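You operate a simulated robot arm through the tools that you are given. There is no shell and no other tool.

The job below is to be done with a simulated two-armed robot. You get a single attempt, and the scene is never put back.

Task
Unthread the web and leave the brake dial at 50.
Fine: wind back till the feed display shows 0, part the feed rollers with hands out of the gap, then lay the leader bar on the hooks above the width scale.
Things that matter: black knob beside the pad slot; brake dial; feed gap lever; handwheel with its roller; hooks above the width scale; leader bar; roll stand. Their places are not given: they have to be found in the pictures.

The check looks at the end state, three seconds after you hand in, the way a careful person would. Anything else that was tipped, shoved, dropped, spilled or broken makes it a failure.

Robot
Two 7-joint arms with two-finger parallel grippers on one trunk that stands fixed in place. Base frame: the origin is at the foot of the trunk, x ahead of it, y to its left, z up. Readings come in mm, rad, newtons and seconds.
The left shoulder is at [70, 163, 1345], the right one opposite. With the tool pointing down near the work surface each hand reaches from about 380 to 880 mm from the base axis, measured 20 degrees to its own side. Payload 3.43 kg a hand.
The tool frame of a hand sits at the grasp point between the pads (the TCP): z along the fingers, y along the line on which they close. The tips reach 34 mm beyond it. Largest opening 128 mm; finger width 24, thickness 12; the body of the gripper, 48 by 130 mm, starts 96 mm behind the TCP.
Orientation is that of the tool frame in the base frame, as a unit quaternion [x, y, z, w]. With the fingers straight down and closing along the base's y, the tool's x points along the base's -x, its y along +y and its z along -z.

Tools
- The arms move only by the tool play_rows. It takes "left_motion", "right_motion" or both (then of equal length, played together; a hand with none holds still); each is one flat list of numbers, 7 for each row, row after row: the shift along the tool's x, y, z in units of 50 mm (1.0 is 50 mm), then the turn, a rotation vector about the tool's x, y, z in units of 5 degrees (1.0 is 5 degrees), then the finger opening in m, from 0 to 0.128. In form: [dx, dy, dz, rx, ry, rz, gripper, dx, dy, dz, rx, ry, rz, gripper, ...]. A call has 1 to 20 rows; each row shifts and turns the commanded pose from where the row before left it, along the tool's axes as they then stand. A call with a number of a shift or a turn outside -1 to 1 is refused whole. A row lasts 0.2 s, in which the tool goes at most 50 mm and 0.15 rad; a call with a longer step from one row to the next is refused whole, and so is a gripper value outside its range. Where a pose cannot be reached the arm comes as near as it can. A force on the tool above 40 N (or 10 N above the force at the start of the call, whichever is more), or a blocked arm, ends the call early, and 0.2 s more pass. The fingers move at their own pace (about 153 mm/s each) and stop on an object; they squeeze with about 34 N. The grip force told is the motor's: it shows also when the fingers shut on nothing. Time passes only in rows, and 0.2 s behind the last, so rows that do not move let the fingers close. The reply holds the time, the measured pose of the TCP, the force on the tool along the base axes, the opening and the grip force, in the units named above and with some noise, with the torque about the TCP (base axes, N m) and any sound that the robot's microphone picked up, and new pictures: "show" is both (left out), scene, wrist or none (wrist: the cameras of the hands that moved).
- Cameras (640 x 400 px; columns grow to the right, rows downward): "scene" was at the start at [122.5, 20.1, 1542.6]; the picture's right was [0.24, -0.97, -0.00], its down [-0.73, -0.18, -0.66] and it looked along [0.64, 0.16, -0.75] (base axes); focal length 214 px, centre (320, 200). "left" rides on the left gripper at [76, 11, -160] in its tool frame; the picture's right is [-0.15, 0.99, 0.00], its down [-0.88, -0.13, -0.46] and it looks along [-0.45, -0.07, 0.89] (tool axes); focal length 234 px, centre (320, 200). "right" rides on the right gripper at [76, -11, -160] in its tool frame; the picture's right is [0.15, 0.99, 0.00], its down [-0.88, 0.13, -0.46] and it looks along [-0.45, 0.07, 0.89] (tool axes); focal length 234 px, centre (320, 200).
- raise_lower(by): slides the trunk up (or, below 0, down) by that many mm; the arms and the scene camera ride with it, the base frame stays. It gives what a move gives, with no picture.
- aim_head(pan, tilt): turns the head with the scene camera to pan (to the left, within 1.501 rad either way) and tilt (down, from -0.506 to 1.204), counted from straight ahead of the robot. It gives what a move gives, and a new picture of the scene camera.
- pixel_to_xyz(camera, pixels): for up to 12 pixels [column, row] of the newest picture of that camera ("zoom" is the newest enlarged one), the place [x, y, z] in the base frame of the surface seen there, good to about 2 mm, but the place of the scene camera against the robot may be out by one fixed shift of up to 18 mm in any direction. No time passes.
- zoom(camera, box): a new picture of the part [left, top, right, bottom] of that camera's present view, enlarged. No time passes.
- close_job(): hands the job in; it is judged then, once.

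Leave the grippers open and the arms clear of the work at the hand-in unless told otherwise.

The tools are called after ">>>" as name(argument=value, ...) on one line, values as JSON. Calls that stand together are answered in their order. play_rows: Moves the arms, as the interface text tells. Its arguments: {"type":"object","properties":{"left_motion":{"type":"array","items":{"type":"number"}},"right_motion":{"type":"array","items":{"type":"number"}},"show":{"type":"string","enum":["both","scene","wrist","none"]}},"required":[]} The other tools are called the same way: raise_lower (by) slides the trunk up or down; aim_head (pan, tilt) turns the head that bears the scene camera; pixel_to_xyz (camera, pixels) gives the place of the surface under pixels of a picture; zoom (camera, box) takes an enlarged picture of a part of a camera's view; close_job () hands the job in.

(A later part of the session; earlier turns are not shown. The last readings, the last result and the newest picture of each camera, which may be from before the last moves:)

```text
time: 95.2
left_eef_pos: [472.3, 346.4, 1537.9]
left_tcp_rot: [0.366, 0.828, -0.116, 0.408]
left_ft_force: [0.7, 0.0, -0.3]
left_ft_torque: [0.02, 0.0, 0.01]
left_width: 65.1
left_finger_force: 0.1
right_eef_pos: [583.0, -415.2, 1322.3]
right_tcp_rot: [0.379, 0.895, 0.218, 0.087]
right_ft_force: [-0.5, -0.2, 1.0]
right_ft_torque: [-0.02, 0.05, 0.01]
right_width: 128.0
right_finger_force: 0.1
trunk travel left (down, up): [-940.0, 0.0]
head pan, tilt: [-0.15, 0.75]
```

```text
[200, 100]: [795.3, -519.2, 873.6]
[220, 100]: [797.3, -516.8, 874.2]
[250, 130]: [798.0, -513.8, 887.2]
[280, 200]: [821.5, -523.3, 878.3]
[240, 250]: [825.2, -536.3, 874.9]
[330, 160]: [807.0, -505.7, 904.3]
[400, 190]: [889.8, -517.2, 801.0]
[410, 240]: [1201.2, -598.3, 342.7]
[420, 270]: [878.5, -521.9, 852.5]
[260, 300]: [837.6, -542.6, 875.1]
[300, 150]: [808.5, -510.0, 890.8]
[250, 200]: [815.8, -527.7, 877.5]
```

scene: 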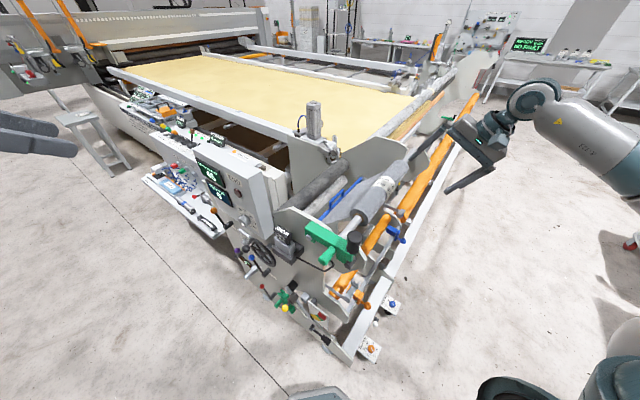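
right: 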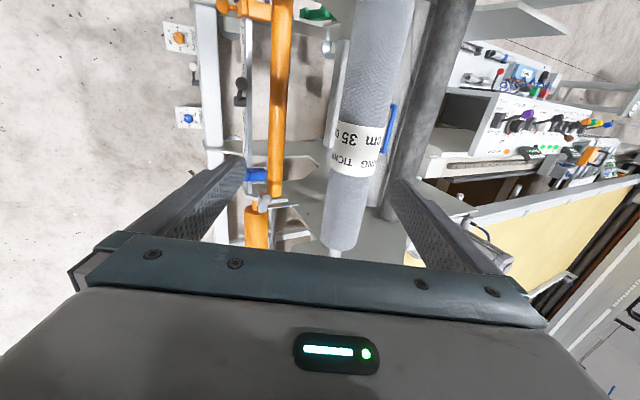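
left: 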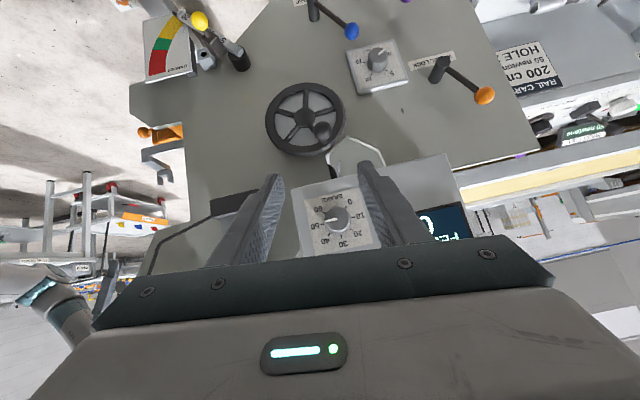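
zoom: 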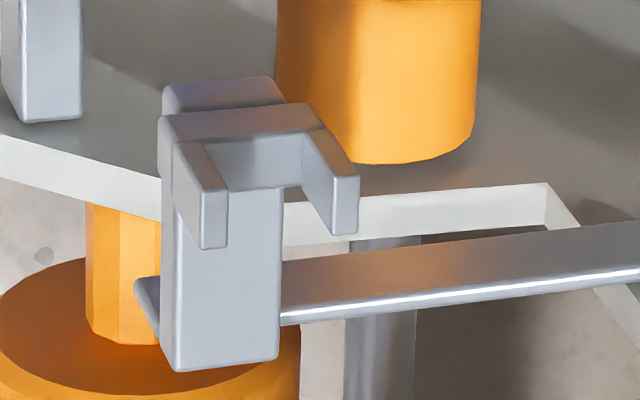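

>>> pixel_to_xyz(camera="zoom", pixels=[[190, 165], [205, 190], [215, 220], [205, 235], [310, 145], [325, 175], [345, 205], [350, 180], [260, 150], [265, 175], [235, 160], [290, 170]])

>>> pixel_to_xyz(camera="zoom", pixels=[[180, 130], [215, 122], [255, 115], [300, 112], [175, 95], [260, 88], [170, 250], [200, 300], [270, 300], [230, 360], [150, 290], [350, 275]])

```text
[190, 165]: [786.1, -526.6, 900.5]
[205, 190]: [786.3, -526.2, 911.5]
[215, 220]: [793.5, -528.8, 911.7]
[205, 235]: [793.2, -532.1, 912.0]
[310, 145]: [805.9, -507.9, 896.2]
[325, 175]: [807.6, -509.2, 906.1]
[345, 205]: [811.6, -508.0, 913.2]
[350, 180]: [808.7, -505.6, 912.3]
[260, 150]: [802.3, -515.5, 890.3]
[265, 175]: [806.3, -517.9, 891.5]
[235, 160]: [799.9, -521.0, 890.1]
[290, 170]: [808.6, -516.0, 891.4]
```

```text
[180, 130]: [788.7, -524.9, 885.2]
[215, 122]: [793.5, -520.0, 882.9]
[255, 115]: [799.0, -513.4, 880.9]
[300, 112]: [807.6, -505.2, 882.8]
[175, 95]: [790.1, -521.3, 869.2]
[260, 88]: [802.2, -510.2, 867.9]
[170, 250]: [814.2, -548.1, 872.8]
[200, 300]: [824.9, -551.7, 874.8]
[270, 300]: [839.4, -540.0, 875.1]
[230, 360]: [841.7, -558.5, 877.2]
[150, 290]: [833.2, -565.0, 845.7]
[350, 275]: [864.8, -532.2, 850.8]
```

The far hook is clear: slot floor z≈890.5, prong tops z≈912, slot centre near (801,-518). The near hook is just out of view, so I'll swing the hand 20° toward the near side to see it.

>>> play_rows(right_motion=[0, 0, 0, 0, 1, 0, 0.128, 0, 0, 0, 0, 1, 0, 0.128, 0, 0, 0, 0, 1, 0, 0.128, 0, 0, 0, 0, 1, 0, 0.128], show="wrist")

```text
time: 96.2
left_eef_pos: [473.4, 345.7, 1536.5]
left_tcp_rot: [0.365, 0.829, -0.117, 0.408]
left_ft_force: [0.3, -0.1, -0.2]
left_ft_torque: [0.0, 0.0, -0.01]
left_width: 64.8
left_finger_force: 0.1
right_eef_pos: [582.6, -414.7, 1322.0]
right_tcp_rot: [0.336, 0.896, 0.28, -0.071]
right_ft_force: [-0.3, 1.1, -0.3]
right_ft_torque: [0.01, 0.06, 0.0]
right_width: 128.0
right_finger_force: 0.0
trunk travel left (down, up): [-940.0, 0.0]
head pan, tilt: [-0.15, 0.75]
```

right: 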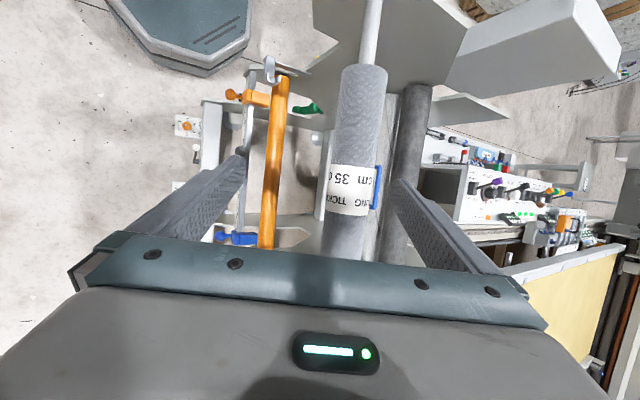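

The near hook is at about (270,70) now. I'll zoom in and measure it.

>>> zoom(camera="right", box=[255, 52, 295, 88])

```text
11.11 times, centred on (275, 70) of right
```

zoom: 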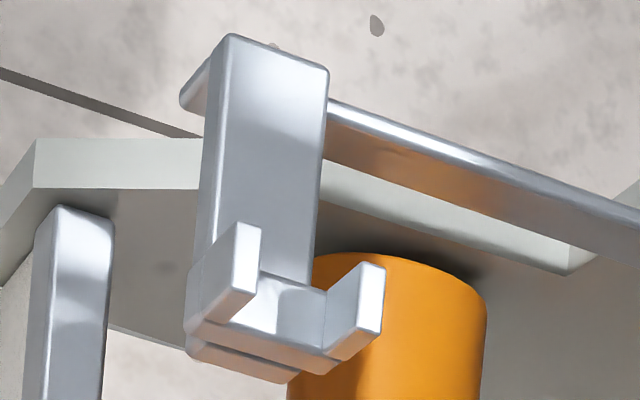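

>>> pixel_to_xyz(camera="zoom", pixels=[[250, 240], [248, 270], [255, 232], [375, 275], [372, 300], [365, 270], [265, 300], [290, 310], [260, 320], [300, 300], [270, 345], [260, 150]])

>>> pixel_to_xyz(camera="zoom", pixels=[[225, 265], [215, 290], [345, 300], [340, 330], [235, 310], [320, 340], [310, 320], [280, 280], [250, 345], [200, 330], [300, 100], [230, 100]])

```text
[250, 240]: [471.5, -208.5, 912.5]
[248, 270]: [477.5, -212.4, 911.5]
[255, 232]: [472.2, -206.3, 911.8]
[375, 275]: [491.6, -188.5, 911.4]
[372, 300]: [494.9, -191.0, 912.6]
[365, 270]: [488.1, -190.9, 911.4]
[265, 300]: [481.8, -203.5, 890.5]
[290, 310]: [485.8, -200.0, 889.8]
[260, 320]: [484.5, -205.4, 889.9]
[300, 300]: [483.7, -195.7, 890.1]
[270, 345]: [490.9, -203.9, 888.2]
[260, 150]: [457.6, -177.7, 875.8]
```

```text
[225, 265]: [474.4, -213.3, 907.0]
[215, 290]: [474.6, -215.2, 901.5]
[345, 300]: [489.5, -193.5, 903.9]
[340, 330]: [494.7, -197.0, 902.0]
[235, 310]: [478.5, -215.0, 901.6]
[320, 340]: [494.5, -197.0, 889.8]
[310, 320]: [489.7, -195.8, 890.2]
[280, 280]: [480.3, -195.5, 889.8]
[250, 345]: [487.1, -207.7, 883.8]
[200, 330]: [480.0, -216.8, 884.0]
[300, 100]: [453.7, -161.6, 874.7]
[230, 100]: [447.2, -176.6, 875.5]
```

Both hooks are now well measured: slots at u≈200.5 (machine axes at exactly 45°), near s≈483 and far s≈933, floor z≈890, prong tops 912. I'll undo the swing, set the lean to 20°, and return over the roll to a standoff above the handle.

>>> play_rows(right_motion=[0, 0, 0, 0, -1, 0, 0.128, 0, 0, 0, 0, -1, 0, 0.128, 0, 0, 0, 0, -1, 0, 0.128, 0, 0, 0, 0, -1, 0, 0.128, 0, 0, 0, 0.72, 0, 0, 0.128, 0, 0, 0, 0.72, 0, 0, 0.128, 0, 0.767, 0.233, 0, 0, 0, 0.128, 0, 0.767, 0.233, 0, 0, 0, 0.128, 0, 0.767, 0.233, 0, 0, 0, 0.128, 0, 0.767, 0.233, 0, 0, 0, 0.128, 0, 0.767, 0.233, 0, 0, 0, 0.1, 0, 0.767, 0.233, 0, 0, 0, 0.06], show="wrist")

```text
time: 98.8
left_eef_pos: [472.7, 347.7, 1536.2]
left_tcp_rot: [0.364, 0.828, -0.117, 0.409]
left_ft_force: [0.2, 0.5, 0.4]
left_ft_torque: [-0.03, -0.02, 0.0]
left_width: 64.9
left_finger_force: 0.0
right_eef_pos: [755.2, -245.3, 1337.0]
right_tcp_rot: [0.385, 0.907, 0.159, 0.063]
right_ft_force: [0.6, 0.7, 0.1]
right_ft_torque: [-0.01, 0.01, 0.0]
right_width: 59.8
right_finger_force: 0.1
trunk travel left (down, up): [-940.0, 0.0]
head pan, tilt: [-0.15, 0.75]
```

right: 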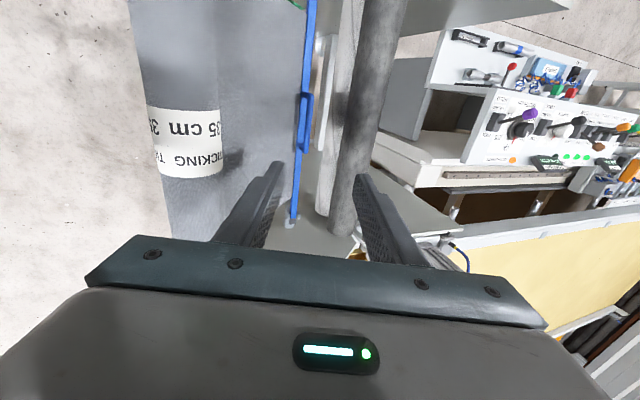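

I'm at a good viewpoint. I'll zoom in on the handle, bar and far cradle to refine the numbers.

>>> zoom(camera="right", box=[275, 75, 335, 235])

>>> zoom(camera="right", box=[280, 200, 310, 232])

```text
2.50 times, centred on (305, 155) of right
```

zoom: 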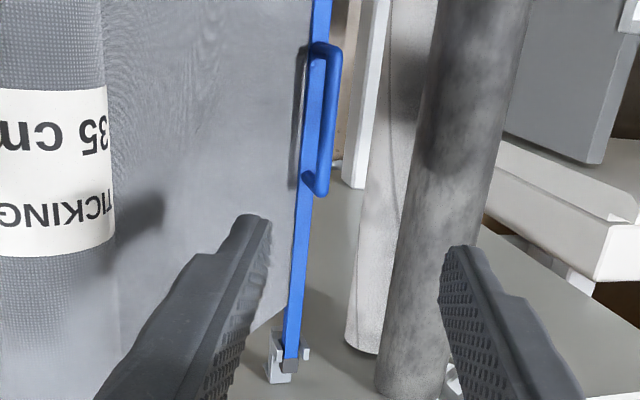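

```text
12.50 times, centred on (295, 216) of right
```

zoom: 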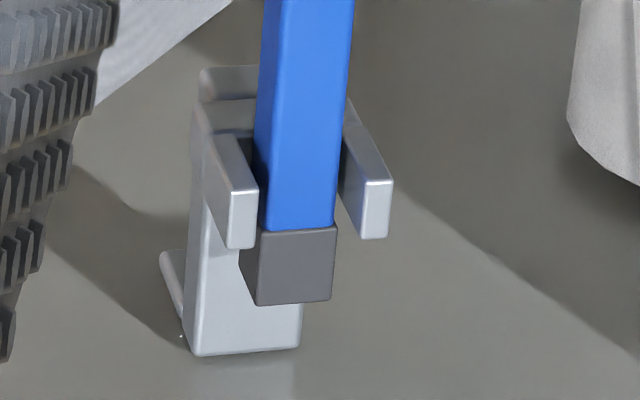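

>>> pixel_to_xyz(camera="zoom", pixels=[[270, 215], [330, 215], [300, 200], [300, 50], [243, 215], [374, 205], [295, 240], [295, 295], [260, 320], [235, 160], [360, 150], [245, 140]])

>>> zoom(camera="right", box=[290, 85, 330, 165])

```text
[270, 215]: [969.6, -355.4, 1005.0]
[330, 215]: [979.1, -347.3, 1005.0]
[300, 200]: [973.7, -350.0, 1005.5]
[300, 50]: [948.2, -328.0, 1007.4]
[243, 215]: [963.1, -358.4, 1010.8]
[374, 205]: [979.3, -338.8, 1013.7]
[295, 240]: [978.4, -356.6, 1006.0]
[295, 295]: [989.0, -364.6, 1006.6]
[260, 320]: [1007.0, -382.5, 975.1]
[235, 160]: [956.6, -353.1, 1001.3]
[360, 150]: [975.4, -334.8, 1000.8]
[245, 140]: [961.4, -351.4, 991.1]
```

```text
5.00 times, centred on (310, 125) of right
```

zoom: 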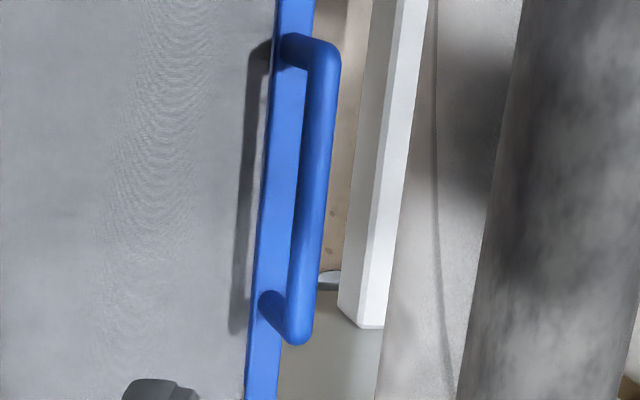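

>>> pixel_to_xyz(camera="zoom", pixels=[[325, 60], [320, 120], [312, 190], [304, 260], [297, 325], [296, 340], [328, 48], [290, 100], [272, 230], [262, 300], [290, 45], [283, 150]])

```text
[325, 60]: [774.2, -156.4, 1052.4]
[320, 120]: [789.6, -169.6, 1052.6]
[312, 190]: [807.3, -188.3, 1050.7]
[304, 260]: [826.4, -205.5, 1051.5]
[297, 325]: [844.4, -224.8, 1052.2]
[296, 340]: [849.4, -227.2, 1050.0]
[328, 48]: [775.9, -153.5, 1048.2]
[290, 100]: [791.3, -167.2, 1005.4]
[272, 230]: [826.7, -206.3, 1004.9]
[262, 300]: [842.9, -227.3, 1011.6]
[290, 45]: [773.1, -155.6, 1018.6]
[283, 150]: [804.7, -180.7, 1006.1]
```

The handle rod centre is at u≈440, s≈709, z≈1045. I'll correct the yaw by 0.9°, narrow the fingers to 38 mm, and come down to a standoff 120 mm back along the approach line.

>>> play_rows(right_motion=[-0.008, -0.118, 0.792, 0, 0.015, -0.042, 0.038, -0.008, -0.118, 0.792, 0, 0.015, -0.042, 0.038, -0.008, -0.118, 0.792, 0, 0.015, -0.042, 0.038, -0.008, -0.118, 0.792, 0, 0.015, -0.042, 0.038, 0, 0, 0, 0, 0, 0, 0.038], show="both")

>>> zoom(camera="right", box=[240, 60, 400, 240])

```text
time: 100.0
left_eef_pos: [472.4, 346.9, 1538.3]
left_tcp_rot: [0.364, 0.829, -0.115, 0.408]
left_ft_force: [-0.5, 0.4, 0.1]
left_ft_torque: [-0.01, -0.01, -0.03]
left_width: 64.8
left_finger_force: 0.1
right_eef_pos: [777.0, -224.9, 1177.8]
right_tcp_rot: [0.378, 0.91, 0.16, 0.062]
right_ft_force: [-0.8, 0.6, -0.4]
right_ft_torque: [0.0, -0.01, 0.0]
right_width: 37.9
right_finger_force: 0.0
trunk travel left (down, up): [-940.0, 0.0]
head pan, tilt: [-0.15, 0.75]
```

scene: 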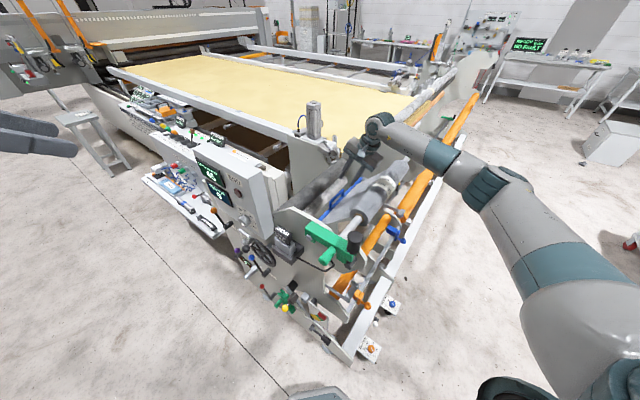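
right: 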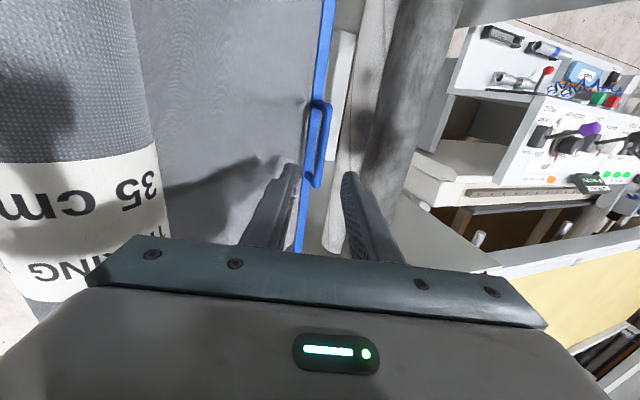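

```text
2.22 times, centred on (320, 150) of right
```

zoom: 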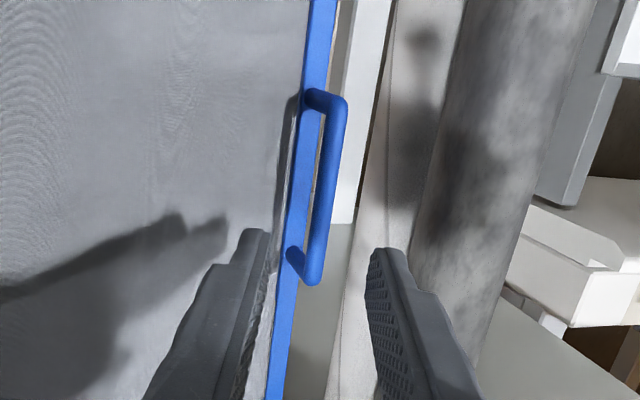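

The hand lines up with the handle and its yaw is exactly 45°. I'll re-measure the rod from this closer view before the final approach.

>>> pixel_to_xyz(camera="right", pixels=[[320, 130], [318, 150], [316, 170], [322, 112], [314, 182], [310, 140], [306, 165]])

>>> zoom(camera="right", box=[290, 90, 350, 200])

```text
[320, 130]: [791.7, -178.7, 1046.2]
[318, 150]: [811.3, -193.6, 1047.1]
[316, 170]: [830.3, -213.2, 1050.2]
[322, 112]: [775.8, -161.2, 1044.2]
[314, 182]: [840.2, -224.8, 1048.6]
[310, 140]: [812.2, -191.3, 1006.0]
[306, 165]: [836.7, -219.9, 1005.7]
```

```text
3.64 times, centred on (320, 145) of right
```

zoom: 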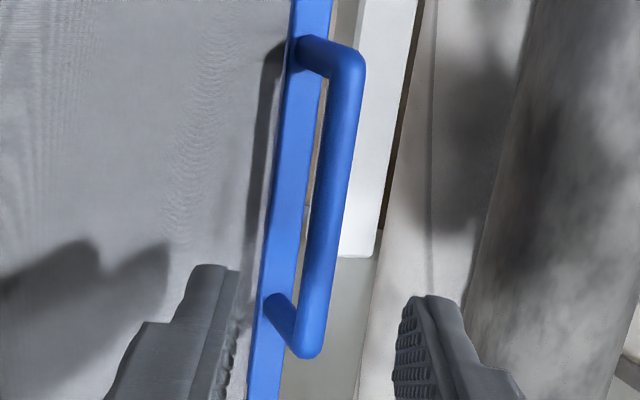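

I'll go straight in along the tool axis, 117 mm, until the rod is between the pads.

>>> play_rows(right_motion=[0, 0.008, 0.585, 0, 0, 0, 0.038, 0, 0.008, 0.585, 0, 0, 0, 0.038, 0, 0.008, 0.585, 0, 0, 0, 0.038, 0, 0.008, 0.585, 0, 0, 0, 0.038, 0, 0, 0, 0, 0, 0, 0.038], show="both")

>>> zoom(camera="right", box=[240, 100, 400, 260])

>>> zoom(camera="scene", box=[300, 110, 420, 240])

```text
time: 101.2
left_eef_pos: [472.3, 346.3, 1536.9]
left_tcp_rot: [0.365, 0.829, -0.116, 0.407]
left_ft_force: [-0.1, 0.5, 0.4]
left_ft_torque: [0.05, -0.03, 0.04]
left_width: 64.8
left_finger_force: 0.0
right_eef_pos: [805.9, -194.1, 1068.8]
right_tcp_rot: [0.378, 0.91, 0.161, 0.062]
right_ft_force: [-0.7, -0.6, 0.6]
right_ft_torque: [0.01, -0.02, 0.01]
right_width: 37.9
right_finger_force: 0.0
trunk travel left (down, up): [-940.0, 0.0]
head pan, tilt: [-0.15, 0.75]
```

scene: 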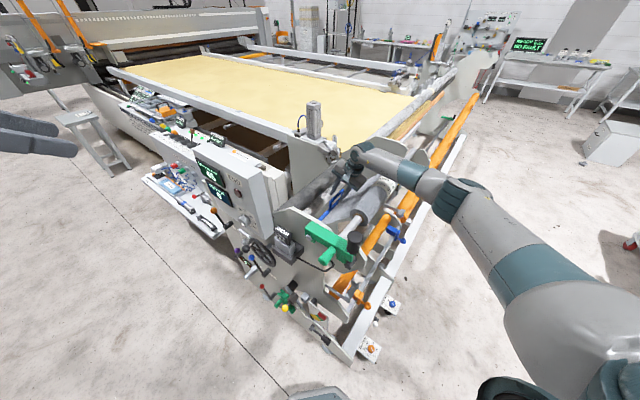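
right: 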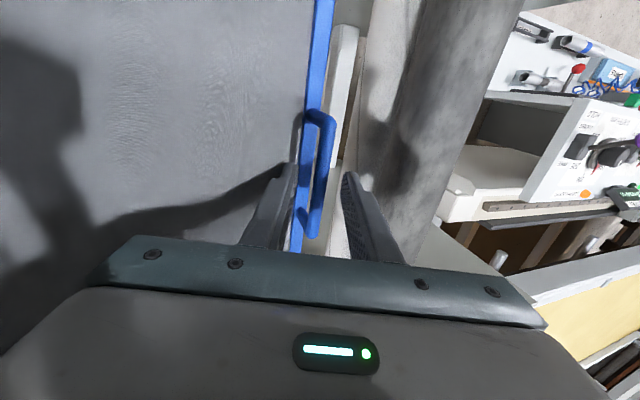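

```text
2.50 times, centred on (320, 180) of right
```

zoom: 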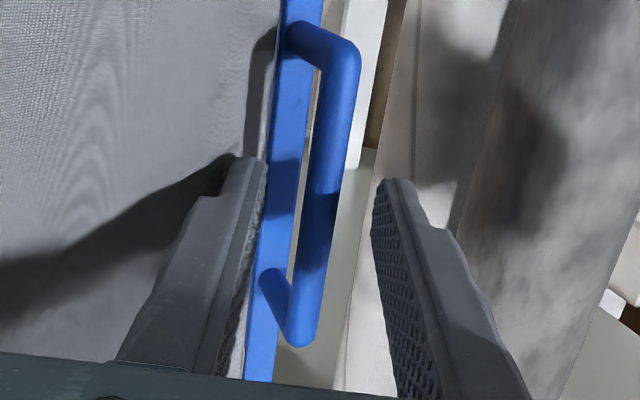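

```text
3.08 times, centred on (360, 175) of scene
```

zoom: 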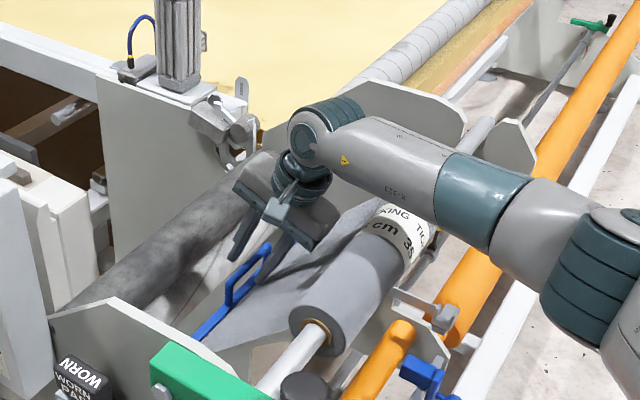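

The rod is centred between the pads with nothing touching. I'll close the gripper on it.

>>> play_rows(right_motion=[0, 0, 0, 0, 0, 0, 0.004, 0, 0, 0, 0, 0, 0, 0.004, 0, 0, 0, 0, 0, 0, 0.004, 0, 0, 0, 0, 0, 0, 0.004], show="wrist")

```text
time: 102.2
left_eef_pos: [472.5, 346.7, 1537.7]
left_tcp_rot: [0.365, 0.828, -0.117, 0.409]
left_ft_force: [0.1, 0.3, 0.4]
left_ft_torque: [0.02, -0.03, 0.03]
left_width: 65.1
left_finger_force: 0.1
right_eef_pos: [804.6, -194.9, 1068.7]
right_tcp_rot: [0.377, 0.91, 0.161, 0.061]
right_ft_force: [-0.5, 0.0, 0.9]
right_ft_torque: [0.02, 0.08, -0.07]
right_width: 11.4
right_finger_force: 33.6
trunk travel left (down, up): [-940.0, 0.0]
head pan, tilt: [-0.15, 0.75]
```

right: 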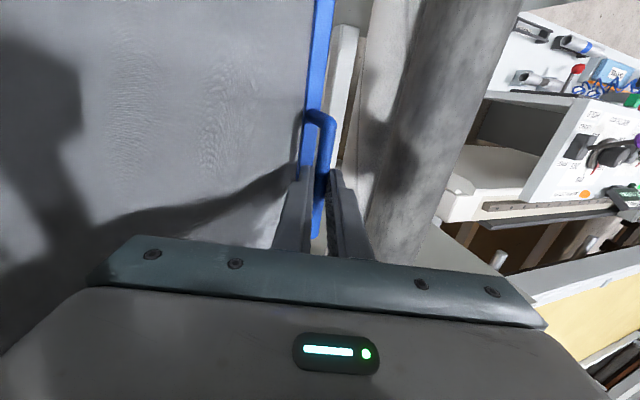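

The rod is gripped (11.4 mm, 34 N). I'll lift just 20 mm first and read the force to feel the bar's weight and any web pull.

>>> play_rows(right_motion=[0, 0.068, -0.188, 0, 0, 0, 0.004, 0, 0.068, -0.188, 0, 0, 0, 0.004, 0, 0, 0, 0, 0, 0, 0.004], show="both")

>>> zoom(camera="scene", box=[300, 110, 420, 240])

```text
time: 103.0
left_eef_pos: [472.9, 346.4, 1538.0]
left_tcp_rot: [0.364, 0.829, -0.116, 0.409]
left_ft_force: [0.2, 0.0, 0.7]
left_ft_torque: [0.02, 0.0, 0.0]
left_width: 64.9
left_finger_force: 0.0
right_eef_pos: [806.3, -196.4, 1089.5]
right_tcp_rot: [0.377, 0.91, 0.162, 0.063]
right_ft_force: [0.2, -0.1, -2.2]
right_ft_torque: [0.02, 0.01, 0.0]
right_width: 11.2
right_finger_force: 33.6
trunk travel left (down, up): [-940.0, 0.0]
head pan, tilt: [-0.15, 0.75]
```

scene: 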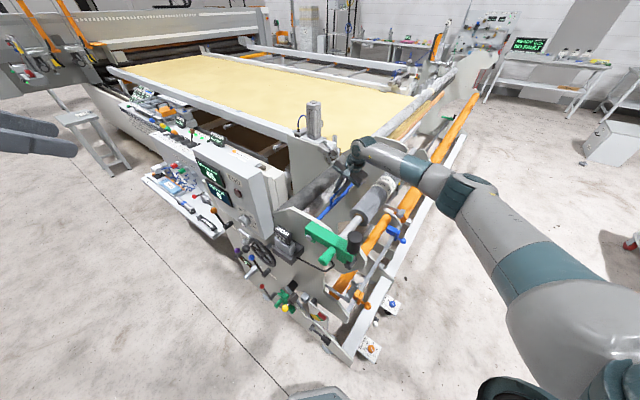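
right: 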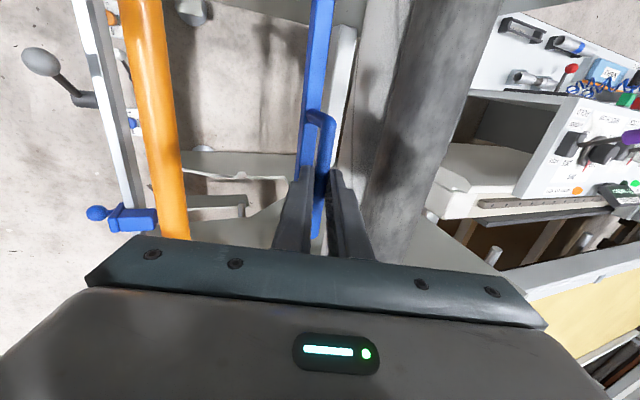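

```text
3.08 times, centred on (360, 175) of scene
```

zoom: 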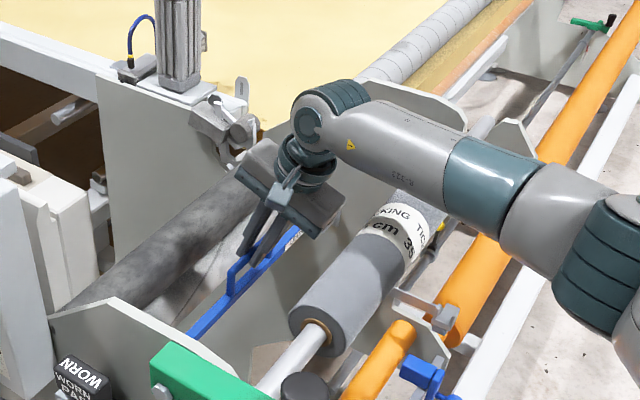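

The bar lifted freely (about 2 N), and the web sheet has retracted onto the roll, so the bar is unthreaded. I'll now lift it straight up another 230 mm, above the roll.

>>> play_rows(right_motion=[0, 0.259, -0.722, 0, 0, 0, 0.004, 0, 0.259, -0.722, 0, 0, 0, 0.004, 0, 0.259, -0.722, 0, 0, 0, 0.004, 0, 0.259, -0.722, 0, 0, 0, 0.004, 0, 0.259, -0.722, 0, 0, 0, 0.004, 0, 0.259, -0.722, 0, 0, 0, 0.004], show="both")

```text
time: 104.4
left_eef_pos: [472.5, 346.0, 1536.6]
left_tcp_rot: [0.364, 0.829, -0.115, 0.409]
left_ft_force: [-0.9, 0.8, -0.5]
left_ft_torque: [0.0, 0.0, 0.01]
left_width: 64.8
left_finger_force: 0.1
right_eef_pos: [807.4, -196.5, 1319.7]
right_tcp_rot: [0.377, 0.91, 0.161, 0.061]
right_ft_force: [0.4, 0.6, -1.0]
right_ft_torque: [-0.02, -0.03, 0.04]
right_width: 11.3
right_finger_force: 33.7
trunk travel left (down, up): [-940.0, 0.0]
head pan, tilt: [-0.15, 0.75]
```

scene: 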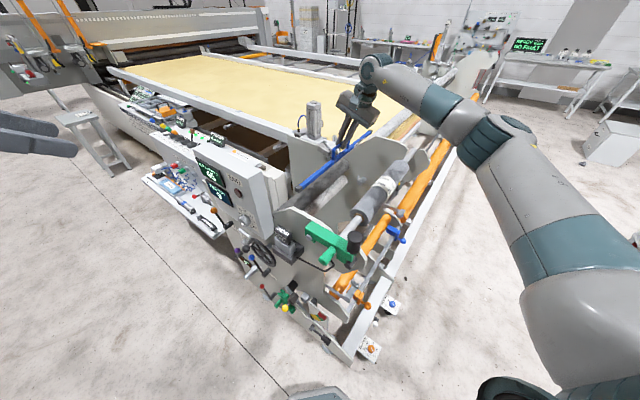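
right: 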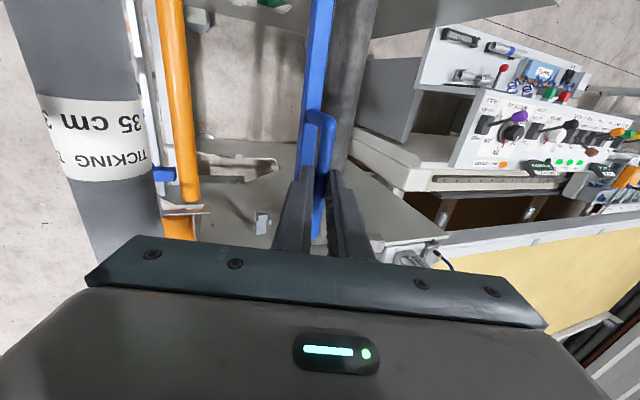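

The bar is level and held firmly. I'll carry it toward the front, over the roll, keeping its position along the width unchanged.

>>> play_rows(right_motion=[0, -0.737, -0.265, 0, 0, 0, 0.004, 0, -0.737, -0.265, 0, 0, 0, 0.004, 0, -0.737, -0.265, 0, 0, 0, 0.004, 0, -0.737, -0.265, 0, 0, 0, 0.004, 0, -0.737, -0.265, 0, 0, 0, 0.004, 0, -0.737, -0.265, 0, 0, 0, 0.004, 0, -0.737, -0.265, 0, 0, 0, 0.004], show="both")

```text
time: 106.0
left_eef_pos: [469.6, 345.4, 1538.3]
left_tcp_rot: [0.365, 0.828, -0.116, 0.408]
left_ft_force: [-0.5, -0.2, 0.2]
left_ft_torque: [0.05, -0.03, 0.0]
left_width: 65.0
left_finger_force: 0.0
right_eef_pos: [612.3, -390.6, 1316.9]
right_tcp_rot: [0.377, 0.91, 0.162, 0.063]
right_ft_force: [-0.6, 0.3, -2.4]
right_ft_torque: [-0.01, -0.03, -0.01]
right_width: 11.2
right_finger_force: 34.4
trunk travel left (down, up): [-940.0, 0.0]
head pan, tilt: [-0.15, 0.75]
```

scene: 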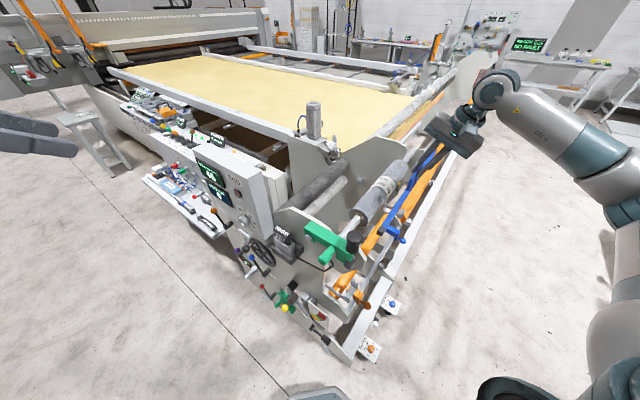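
right: 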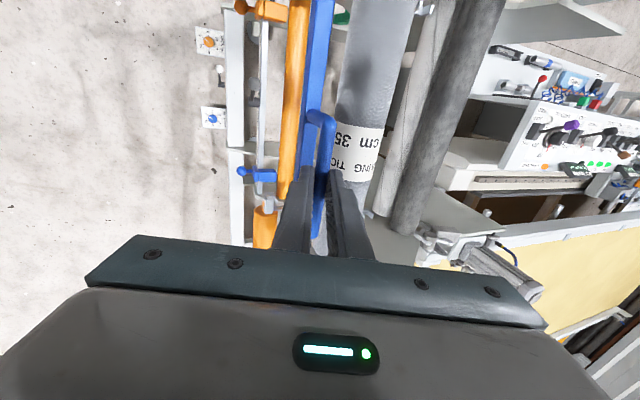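

The bar is now at u≈165, in front of the roll (whose front is at u≈207), still above it. I'll lean the hand about 6° more for clearance, then lower 260 mm in front of the roll.

>>> play_rows(right_motion=[0, 0, 0, -0.62, 0, 0, 0.004, 0, 0, 0, -0.62, 0, 0, 0.004, 0, -0.325, 0.667, 0, 0, 0, 0.004, 0, -0.325, 0.667, 0, 0, 0, 0.004, 0, -0.325, 0.667, 0, 0, 0, 0.004, 0, -0.325, 0.667, 0, 0, 0, 0.004, 0, -0.325, 0.667, 0, 0, 0, 0.004, 0, -0.325, 0.667, 0, 0, 0, 0.004, 0, -0.325, 0.667, 0, 0, 0, 0.004], show="both")

>>> zoom(camera="scene", box=[310, 130, 470, 310])

```text
time: 108.0
left_eef_pos: [473.4, 346.0, 1536.9]
left_tcp_rot: [0.364, 0.829, -0.116, 0.409]
left_ft_force: [0.3, -0.8, 0.0]
left_ft_torque: [0.01, 0.0, 0.03]
left_width: 65.2
left_finger_force: 0.0
right_eef_pos: [612.8, -389.7, 1058.8]
right_tcp_rot: [0.374, 0.9, 0.21, 0.082]
right_ft_force: [0.7, -0.3, -1.9]
right_ft_torque: [-0.01, 0.03, -0.01]
right_width: 11.2
right_finger_force: 34.3
trunk travel left (down, up): [-940.0, 0.0]
head pan, tilt: [-0.15, 0.75]
```

scene: 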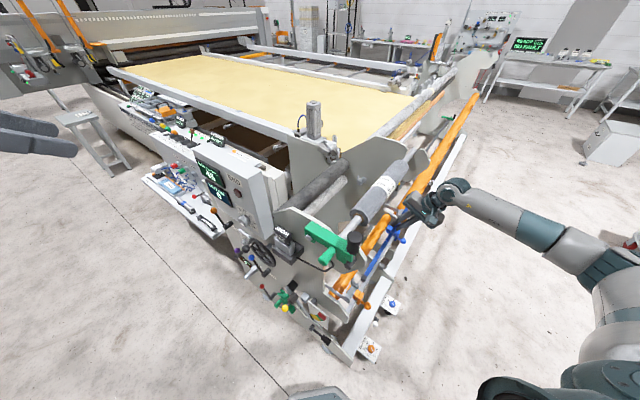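
right: 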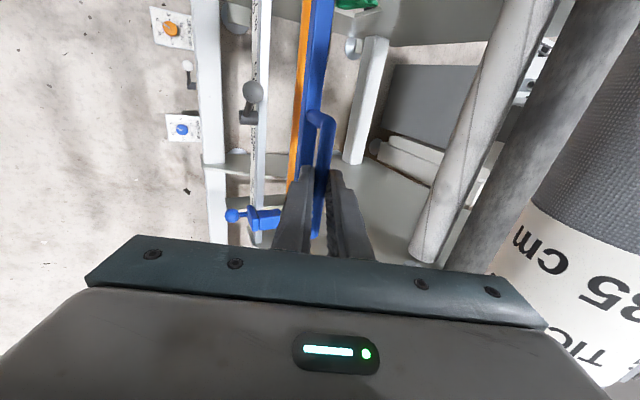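

```text
2.22 times, centred on (390, 220) of scene
```

zoom: 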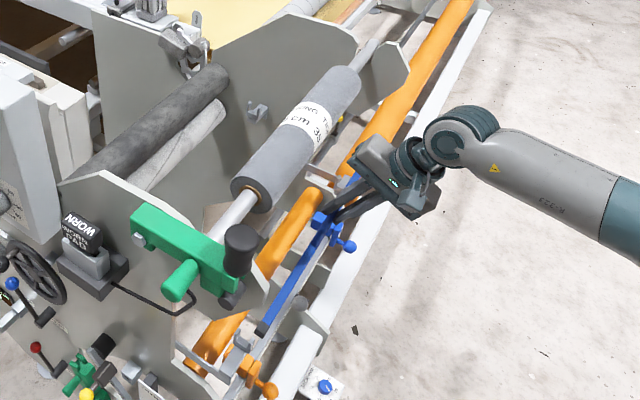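

The bar is now low in front of the roll. I'll measure where it is relative to the hooks, using points on the bar and rod in the wrist view.

>>> zoom(camera="right", box=[280, 0, 380, 130])

>>> pixel_to_xyz(camera="right", pixels=[[322, 10], [318, 30], [314, 60], [312, 85], [328, 10], [326, 30], [322, 60], [318, 85], [326, 125], [313, 115], [330, 145], [308, 60]])

```text
3.08 times, centred on (330, 65) of right
```

zoom: 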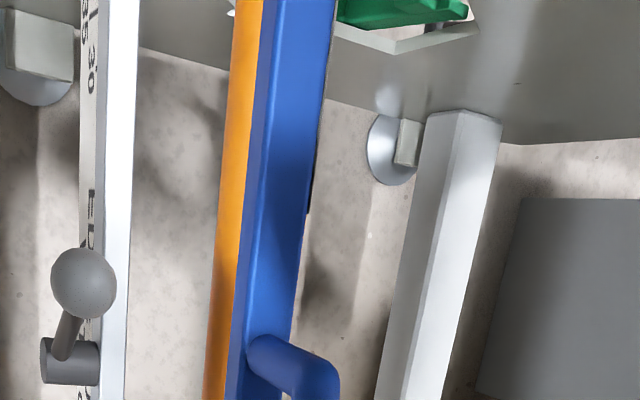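

```text
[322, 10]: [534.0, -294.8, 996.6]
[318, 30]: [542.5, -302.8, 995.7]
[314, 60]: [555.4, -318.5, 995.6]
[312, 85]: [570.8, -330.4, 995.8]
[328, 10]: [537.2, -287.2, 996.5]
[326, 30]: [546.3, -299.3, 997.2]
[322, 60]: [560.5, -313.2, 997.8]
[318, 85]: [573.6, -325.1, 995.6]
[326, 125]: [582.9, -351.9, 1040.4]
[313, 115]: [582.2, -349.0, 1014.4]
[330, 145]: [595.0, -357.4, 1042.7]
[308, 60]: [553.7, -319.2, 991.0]
```

The bar top is at z≈996, centred at u≈172.5, and level. The hook slots are at u=200.5 with prong tops at z=912. I'll lower 59 mm so the bar's underside is about 10 mm above the prongs, still in front of them.

>>> play_rows(right_motion=[0, -0.258, 0.53, 0, 0, 0, 0.004, 0, -0.258, 0.53, 0, 0, 0, 0.004, 0, 0, 0, 0, 0, 0, 0.004], show="both")

>>> zoom(camera="scene", box=[320, 180, 440, 310])

>>> zoom(camera="right", box=[230, 0, 400, 130])

```text
time: 108.8
left_eef_pos: [471.6, 346.6, 1537.7]
left_tcp_rot: [0.364, 0.829, -0.116, 0.409]
left_ft_force: [-0.1, -0.8, 0.0]
left_ft_torque: [-0.04, 0.01, 0.03]
left_width: 65.2
left_finger_force: 0.1
right_eef_pos: [612.0, -388.2, 999.5]
right_tcp_rot: [0.374, 0.9, 0.209, 0.082]
right_ft_force: [-0.9, 1.1, -2.4]
right_ft_torque: [-0.05, 0.0, -0.01]
right_width: 11.1
right_finger_force: 34.0
trunk travel left (down, up): [-940.0, 0.0]
head pan, tilt: [-0.15, 0.75]
```

scene: 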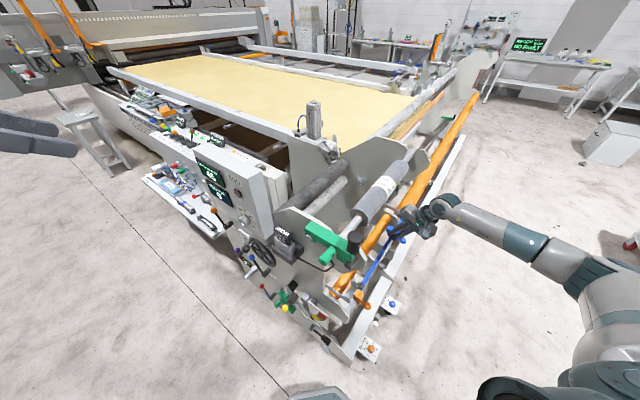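
right: 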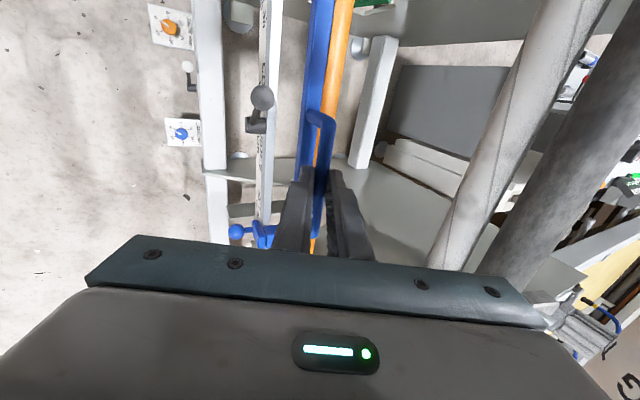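

```text
3.08 times, centred on (380, 245) of scene
```

zoom: 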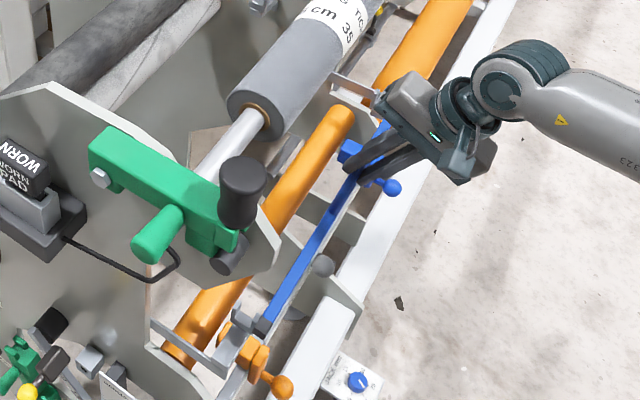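

```text
3.08 times, centred on (315, 65) of right
```

zoom: 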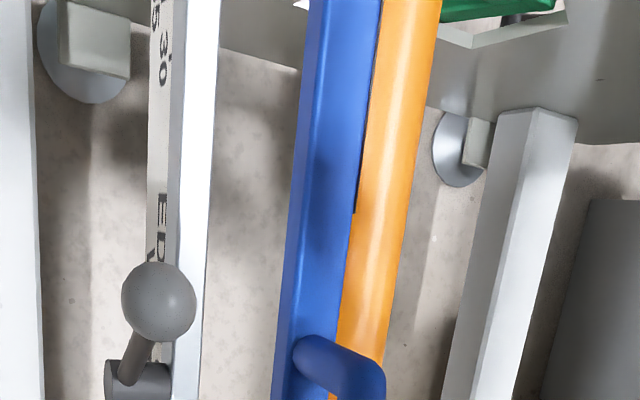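

The bar end is just in front of and above the near hook. I'll zoom in to confirm before shifting it over the slots.

>>> zoom(camera="scene", box=[345, 270, 385, 310])

>>> zoom(camera="scene", box=[380, 190, 420, 230])

>>> pixel_to_xyz(camera="right", pixels=[[322, 10], [316, 30], [312, 60], [308, 85], [330, 10], [324, 30], [320, 60], [316, 85], [326, 125], [330, 145]])

```text
10.00 times, centred on (365, 290) of scene
```

zoom: 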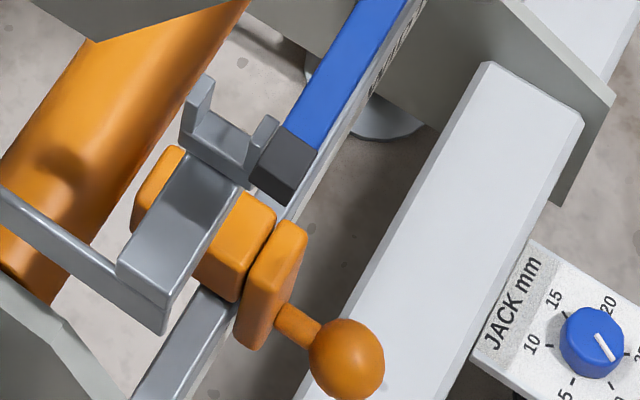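

```text
10.00 times, centred on (400, 210) of scene
```

zoom: 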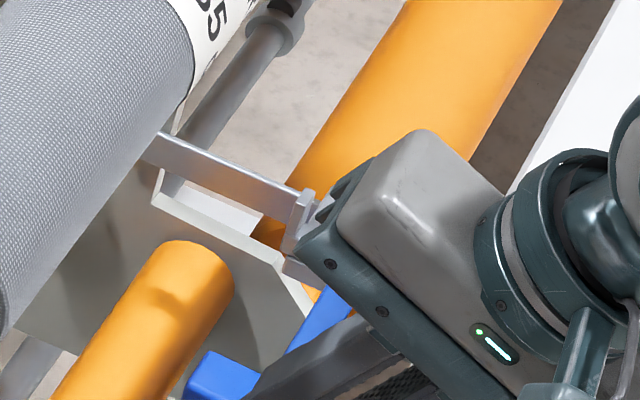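

```text
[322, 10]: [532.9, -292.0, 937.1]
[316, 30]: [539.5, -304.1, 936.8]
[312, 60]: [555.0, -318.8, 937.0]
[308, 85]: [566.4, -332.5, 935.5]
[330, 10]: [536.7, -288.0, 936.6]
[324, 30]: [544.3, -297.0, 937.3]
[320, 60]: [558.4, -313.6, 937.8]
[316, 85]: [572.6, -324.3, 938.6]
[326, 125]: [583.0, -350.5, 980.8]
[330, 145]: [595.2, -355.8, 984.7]
```

The bar's underside is at z≈922, 10 mm above the prongs, and it is 28 mm in front of the slots. I'll shift it 28 mm inward, over the slots.

>>> play_rows(right_motion=[0, 0.252, 0.123, 0, 0, 0, 0.004, 0, 0.252, 0.123, 0, 0, 0, 0.004, 0, 0, 0, 0, 0, 0, 0.004], show="both")

>>> zoom(camera="scene", box=[345, 270, 385, 310])

>>> pixel_to_xyz(camera="right", pixels=[[322, 10], [316, 30], [312, 60], [308, 85], [330, 10], [324, 30], [320, 60], [316, 85], [326, 125], [330, 145]])

>>> zoom(camera="scene", box=[330, 150, 450, 290])

```text
time: 109.6
left_eef_pos: [472.1, 345.7, 1537.8]
left_tcp_rot: [0.364, 0.829, -0.116, 0.409]
left_ft_force: [0.1, -0.2, 0.8]
left_ft_torque: [0.03, 0.01, 0.02]
left_width: 65.0
left_finger_force: 0.1
right_eef_pos: [631.0, -368.2, 998.2]
right_tcp_rot: [0.374, 0.899, 0.21, 0.082]
right_ft_force: [0.4, 0.3, -2.0]
right_ft_torque: [0.01, 0.0, -0.05]
right_width: 10.9
right_finger_force: 34.0
trunk travel left (down, up): [-940.0, 0.0]
head pan, tilt: [-0.15, 0.75]
```

scene: 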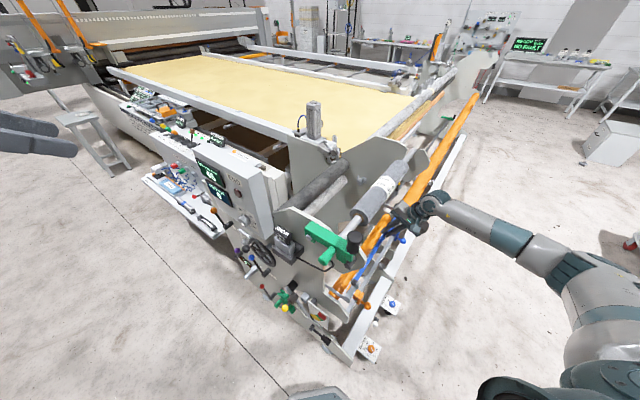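
right: 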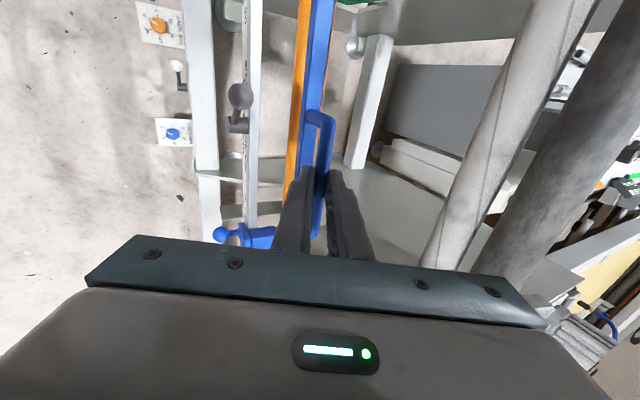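

```text
10.00 times, centred on (365, 290) of scene
```

zoom: 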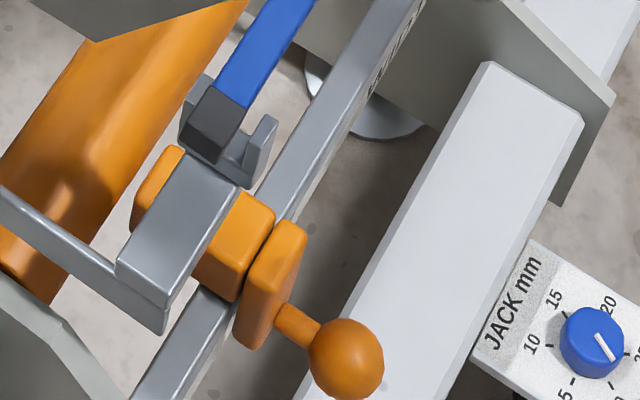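

```text
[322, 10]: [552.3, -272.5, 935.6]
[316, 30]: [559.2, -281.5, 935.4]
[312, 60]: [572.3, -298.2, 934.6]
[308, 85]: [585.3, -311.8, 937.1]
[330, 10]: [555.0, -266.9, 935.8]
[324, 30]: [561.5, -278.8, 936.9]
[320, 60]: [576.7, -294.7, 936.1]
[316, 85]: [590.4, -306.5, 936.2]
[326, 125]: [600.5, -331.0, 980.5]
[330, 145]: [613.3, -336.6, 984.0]
```

```text
2.86 times, centred on (390, 220) of scene
```

zoom: 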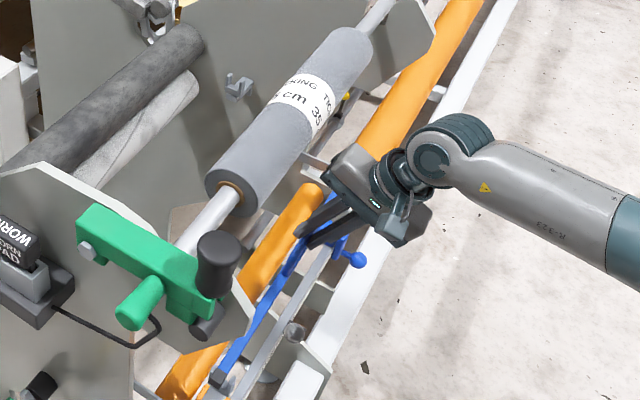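

The bar is centred over the slots (u≈200). I'll lower it slowly, 30 mm in small steps, watching the force for contact.

>>> play_rows(right_motion=[0, -0.053, 0.108, 0, 0, 0, 0.004, 0, -0.053, 0.108, 0, 0, 0, 0.004, 0, -0.053, 0.108, 0, 0, 0, 0.004, 0, -0.053, 0.108, 0, 0, 0, 0.004, 0, 0, 0, 0, 0, 0, 0.004], show="both")

>>> zoom(camera="scene", box=[345, 270, 385, 310])

>>> pixel_to_xyz(camera="right", pixels=[[322, 10], [316, 30], [312, 60], [308, 85], [330, 10], [324, 30], [320, 60], [316, 85], [326, 125], [330, 145]])

```text
time: 110.8
left_eef_pos: [472.9, 345.5, 1538.0]
left_tcp_rot: [0.365, 0.829, -0.116, 0.409]
left_ft_force: [0.4, -0.6, -1.1]
left_ft_torque: [-0.01, -0.03, 0.02]
left_width: 65.0
left_finger_force: 0.0
right_eef_pos: [631.8, -369.2, 973.7]
right_tcp_rot: [0.374, 0.9, 0.209, 0.083]
right_ft_force: [-1.1, 0.0, -2.6]
right_ft_torque: [0.0, 0.05, -0.01]
right_width: 10.9
right_finger_force: 33.8
trunk travel left (down, up): [-940.0, 0.0]
head pan, tilt: [-0.15, 0.75]
```

scene: 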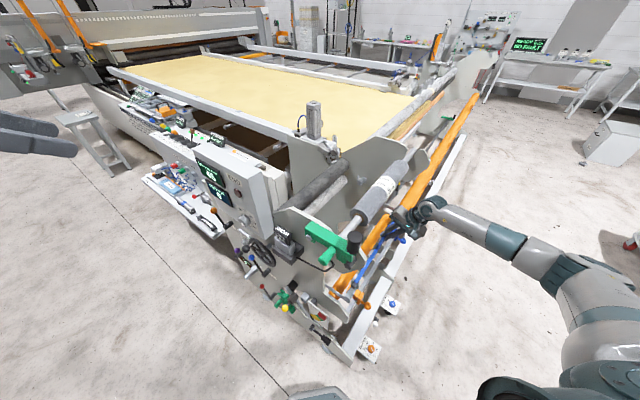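
right: 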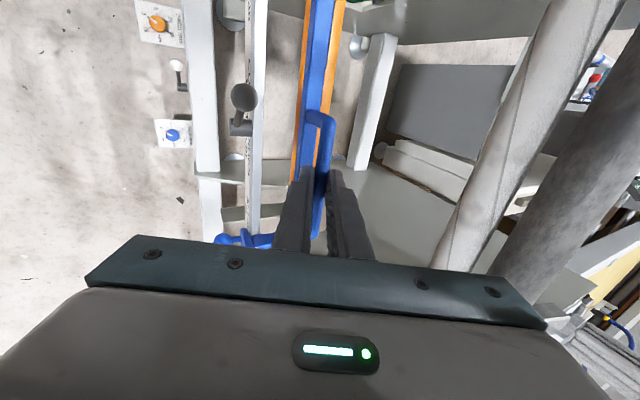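

```text
10.00 times, centred on (365, 290) of scene
```

zoom: 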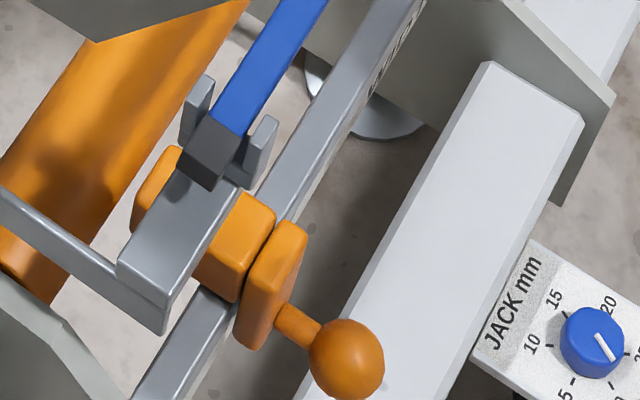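

```text
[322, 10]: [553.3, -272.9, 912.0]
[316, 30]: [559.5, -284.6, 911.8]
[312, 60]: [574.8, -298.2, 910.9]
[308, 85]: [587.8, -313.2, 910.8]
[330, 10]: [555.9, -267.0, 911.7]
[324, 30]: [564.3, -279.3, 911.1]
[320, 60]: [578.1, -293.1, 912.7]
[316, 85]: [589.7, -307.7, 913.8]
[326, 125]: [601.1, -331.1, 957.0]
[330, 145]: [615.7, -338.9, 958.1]
```

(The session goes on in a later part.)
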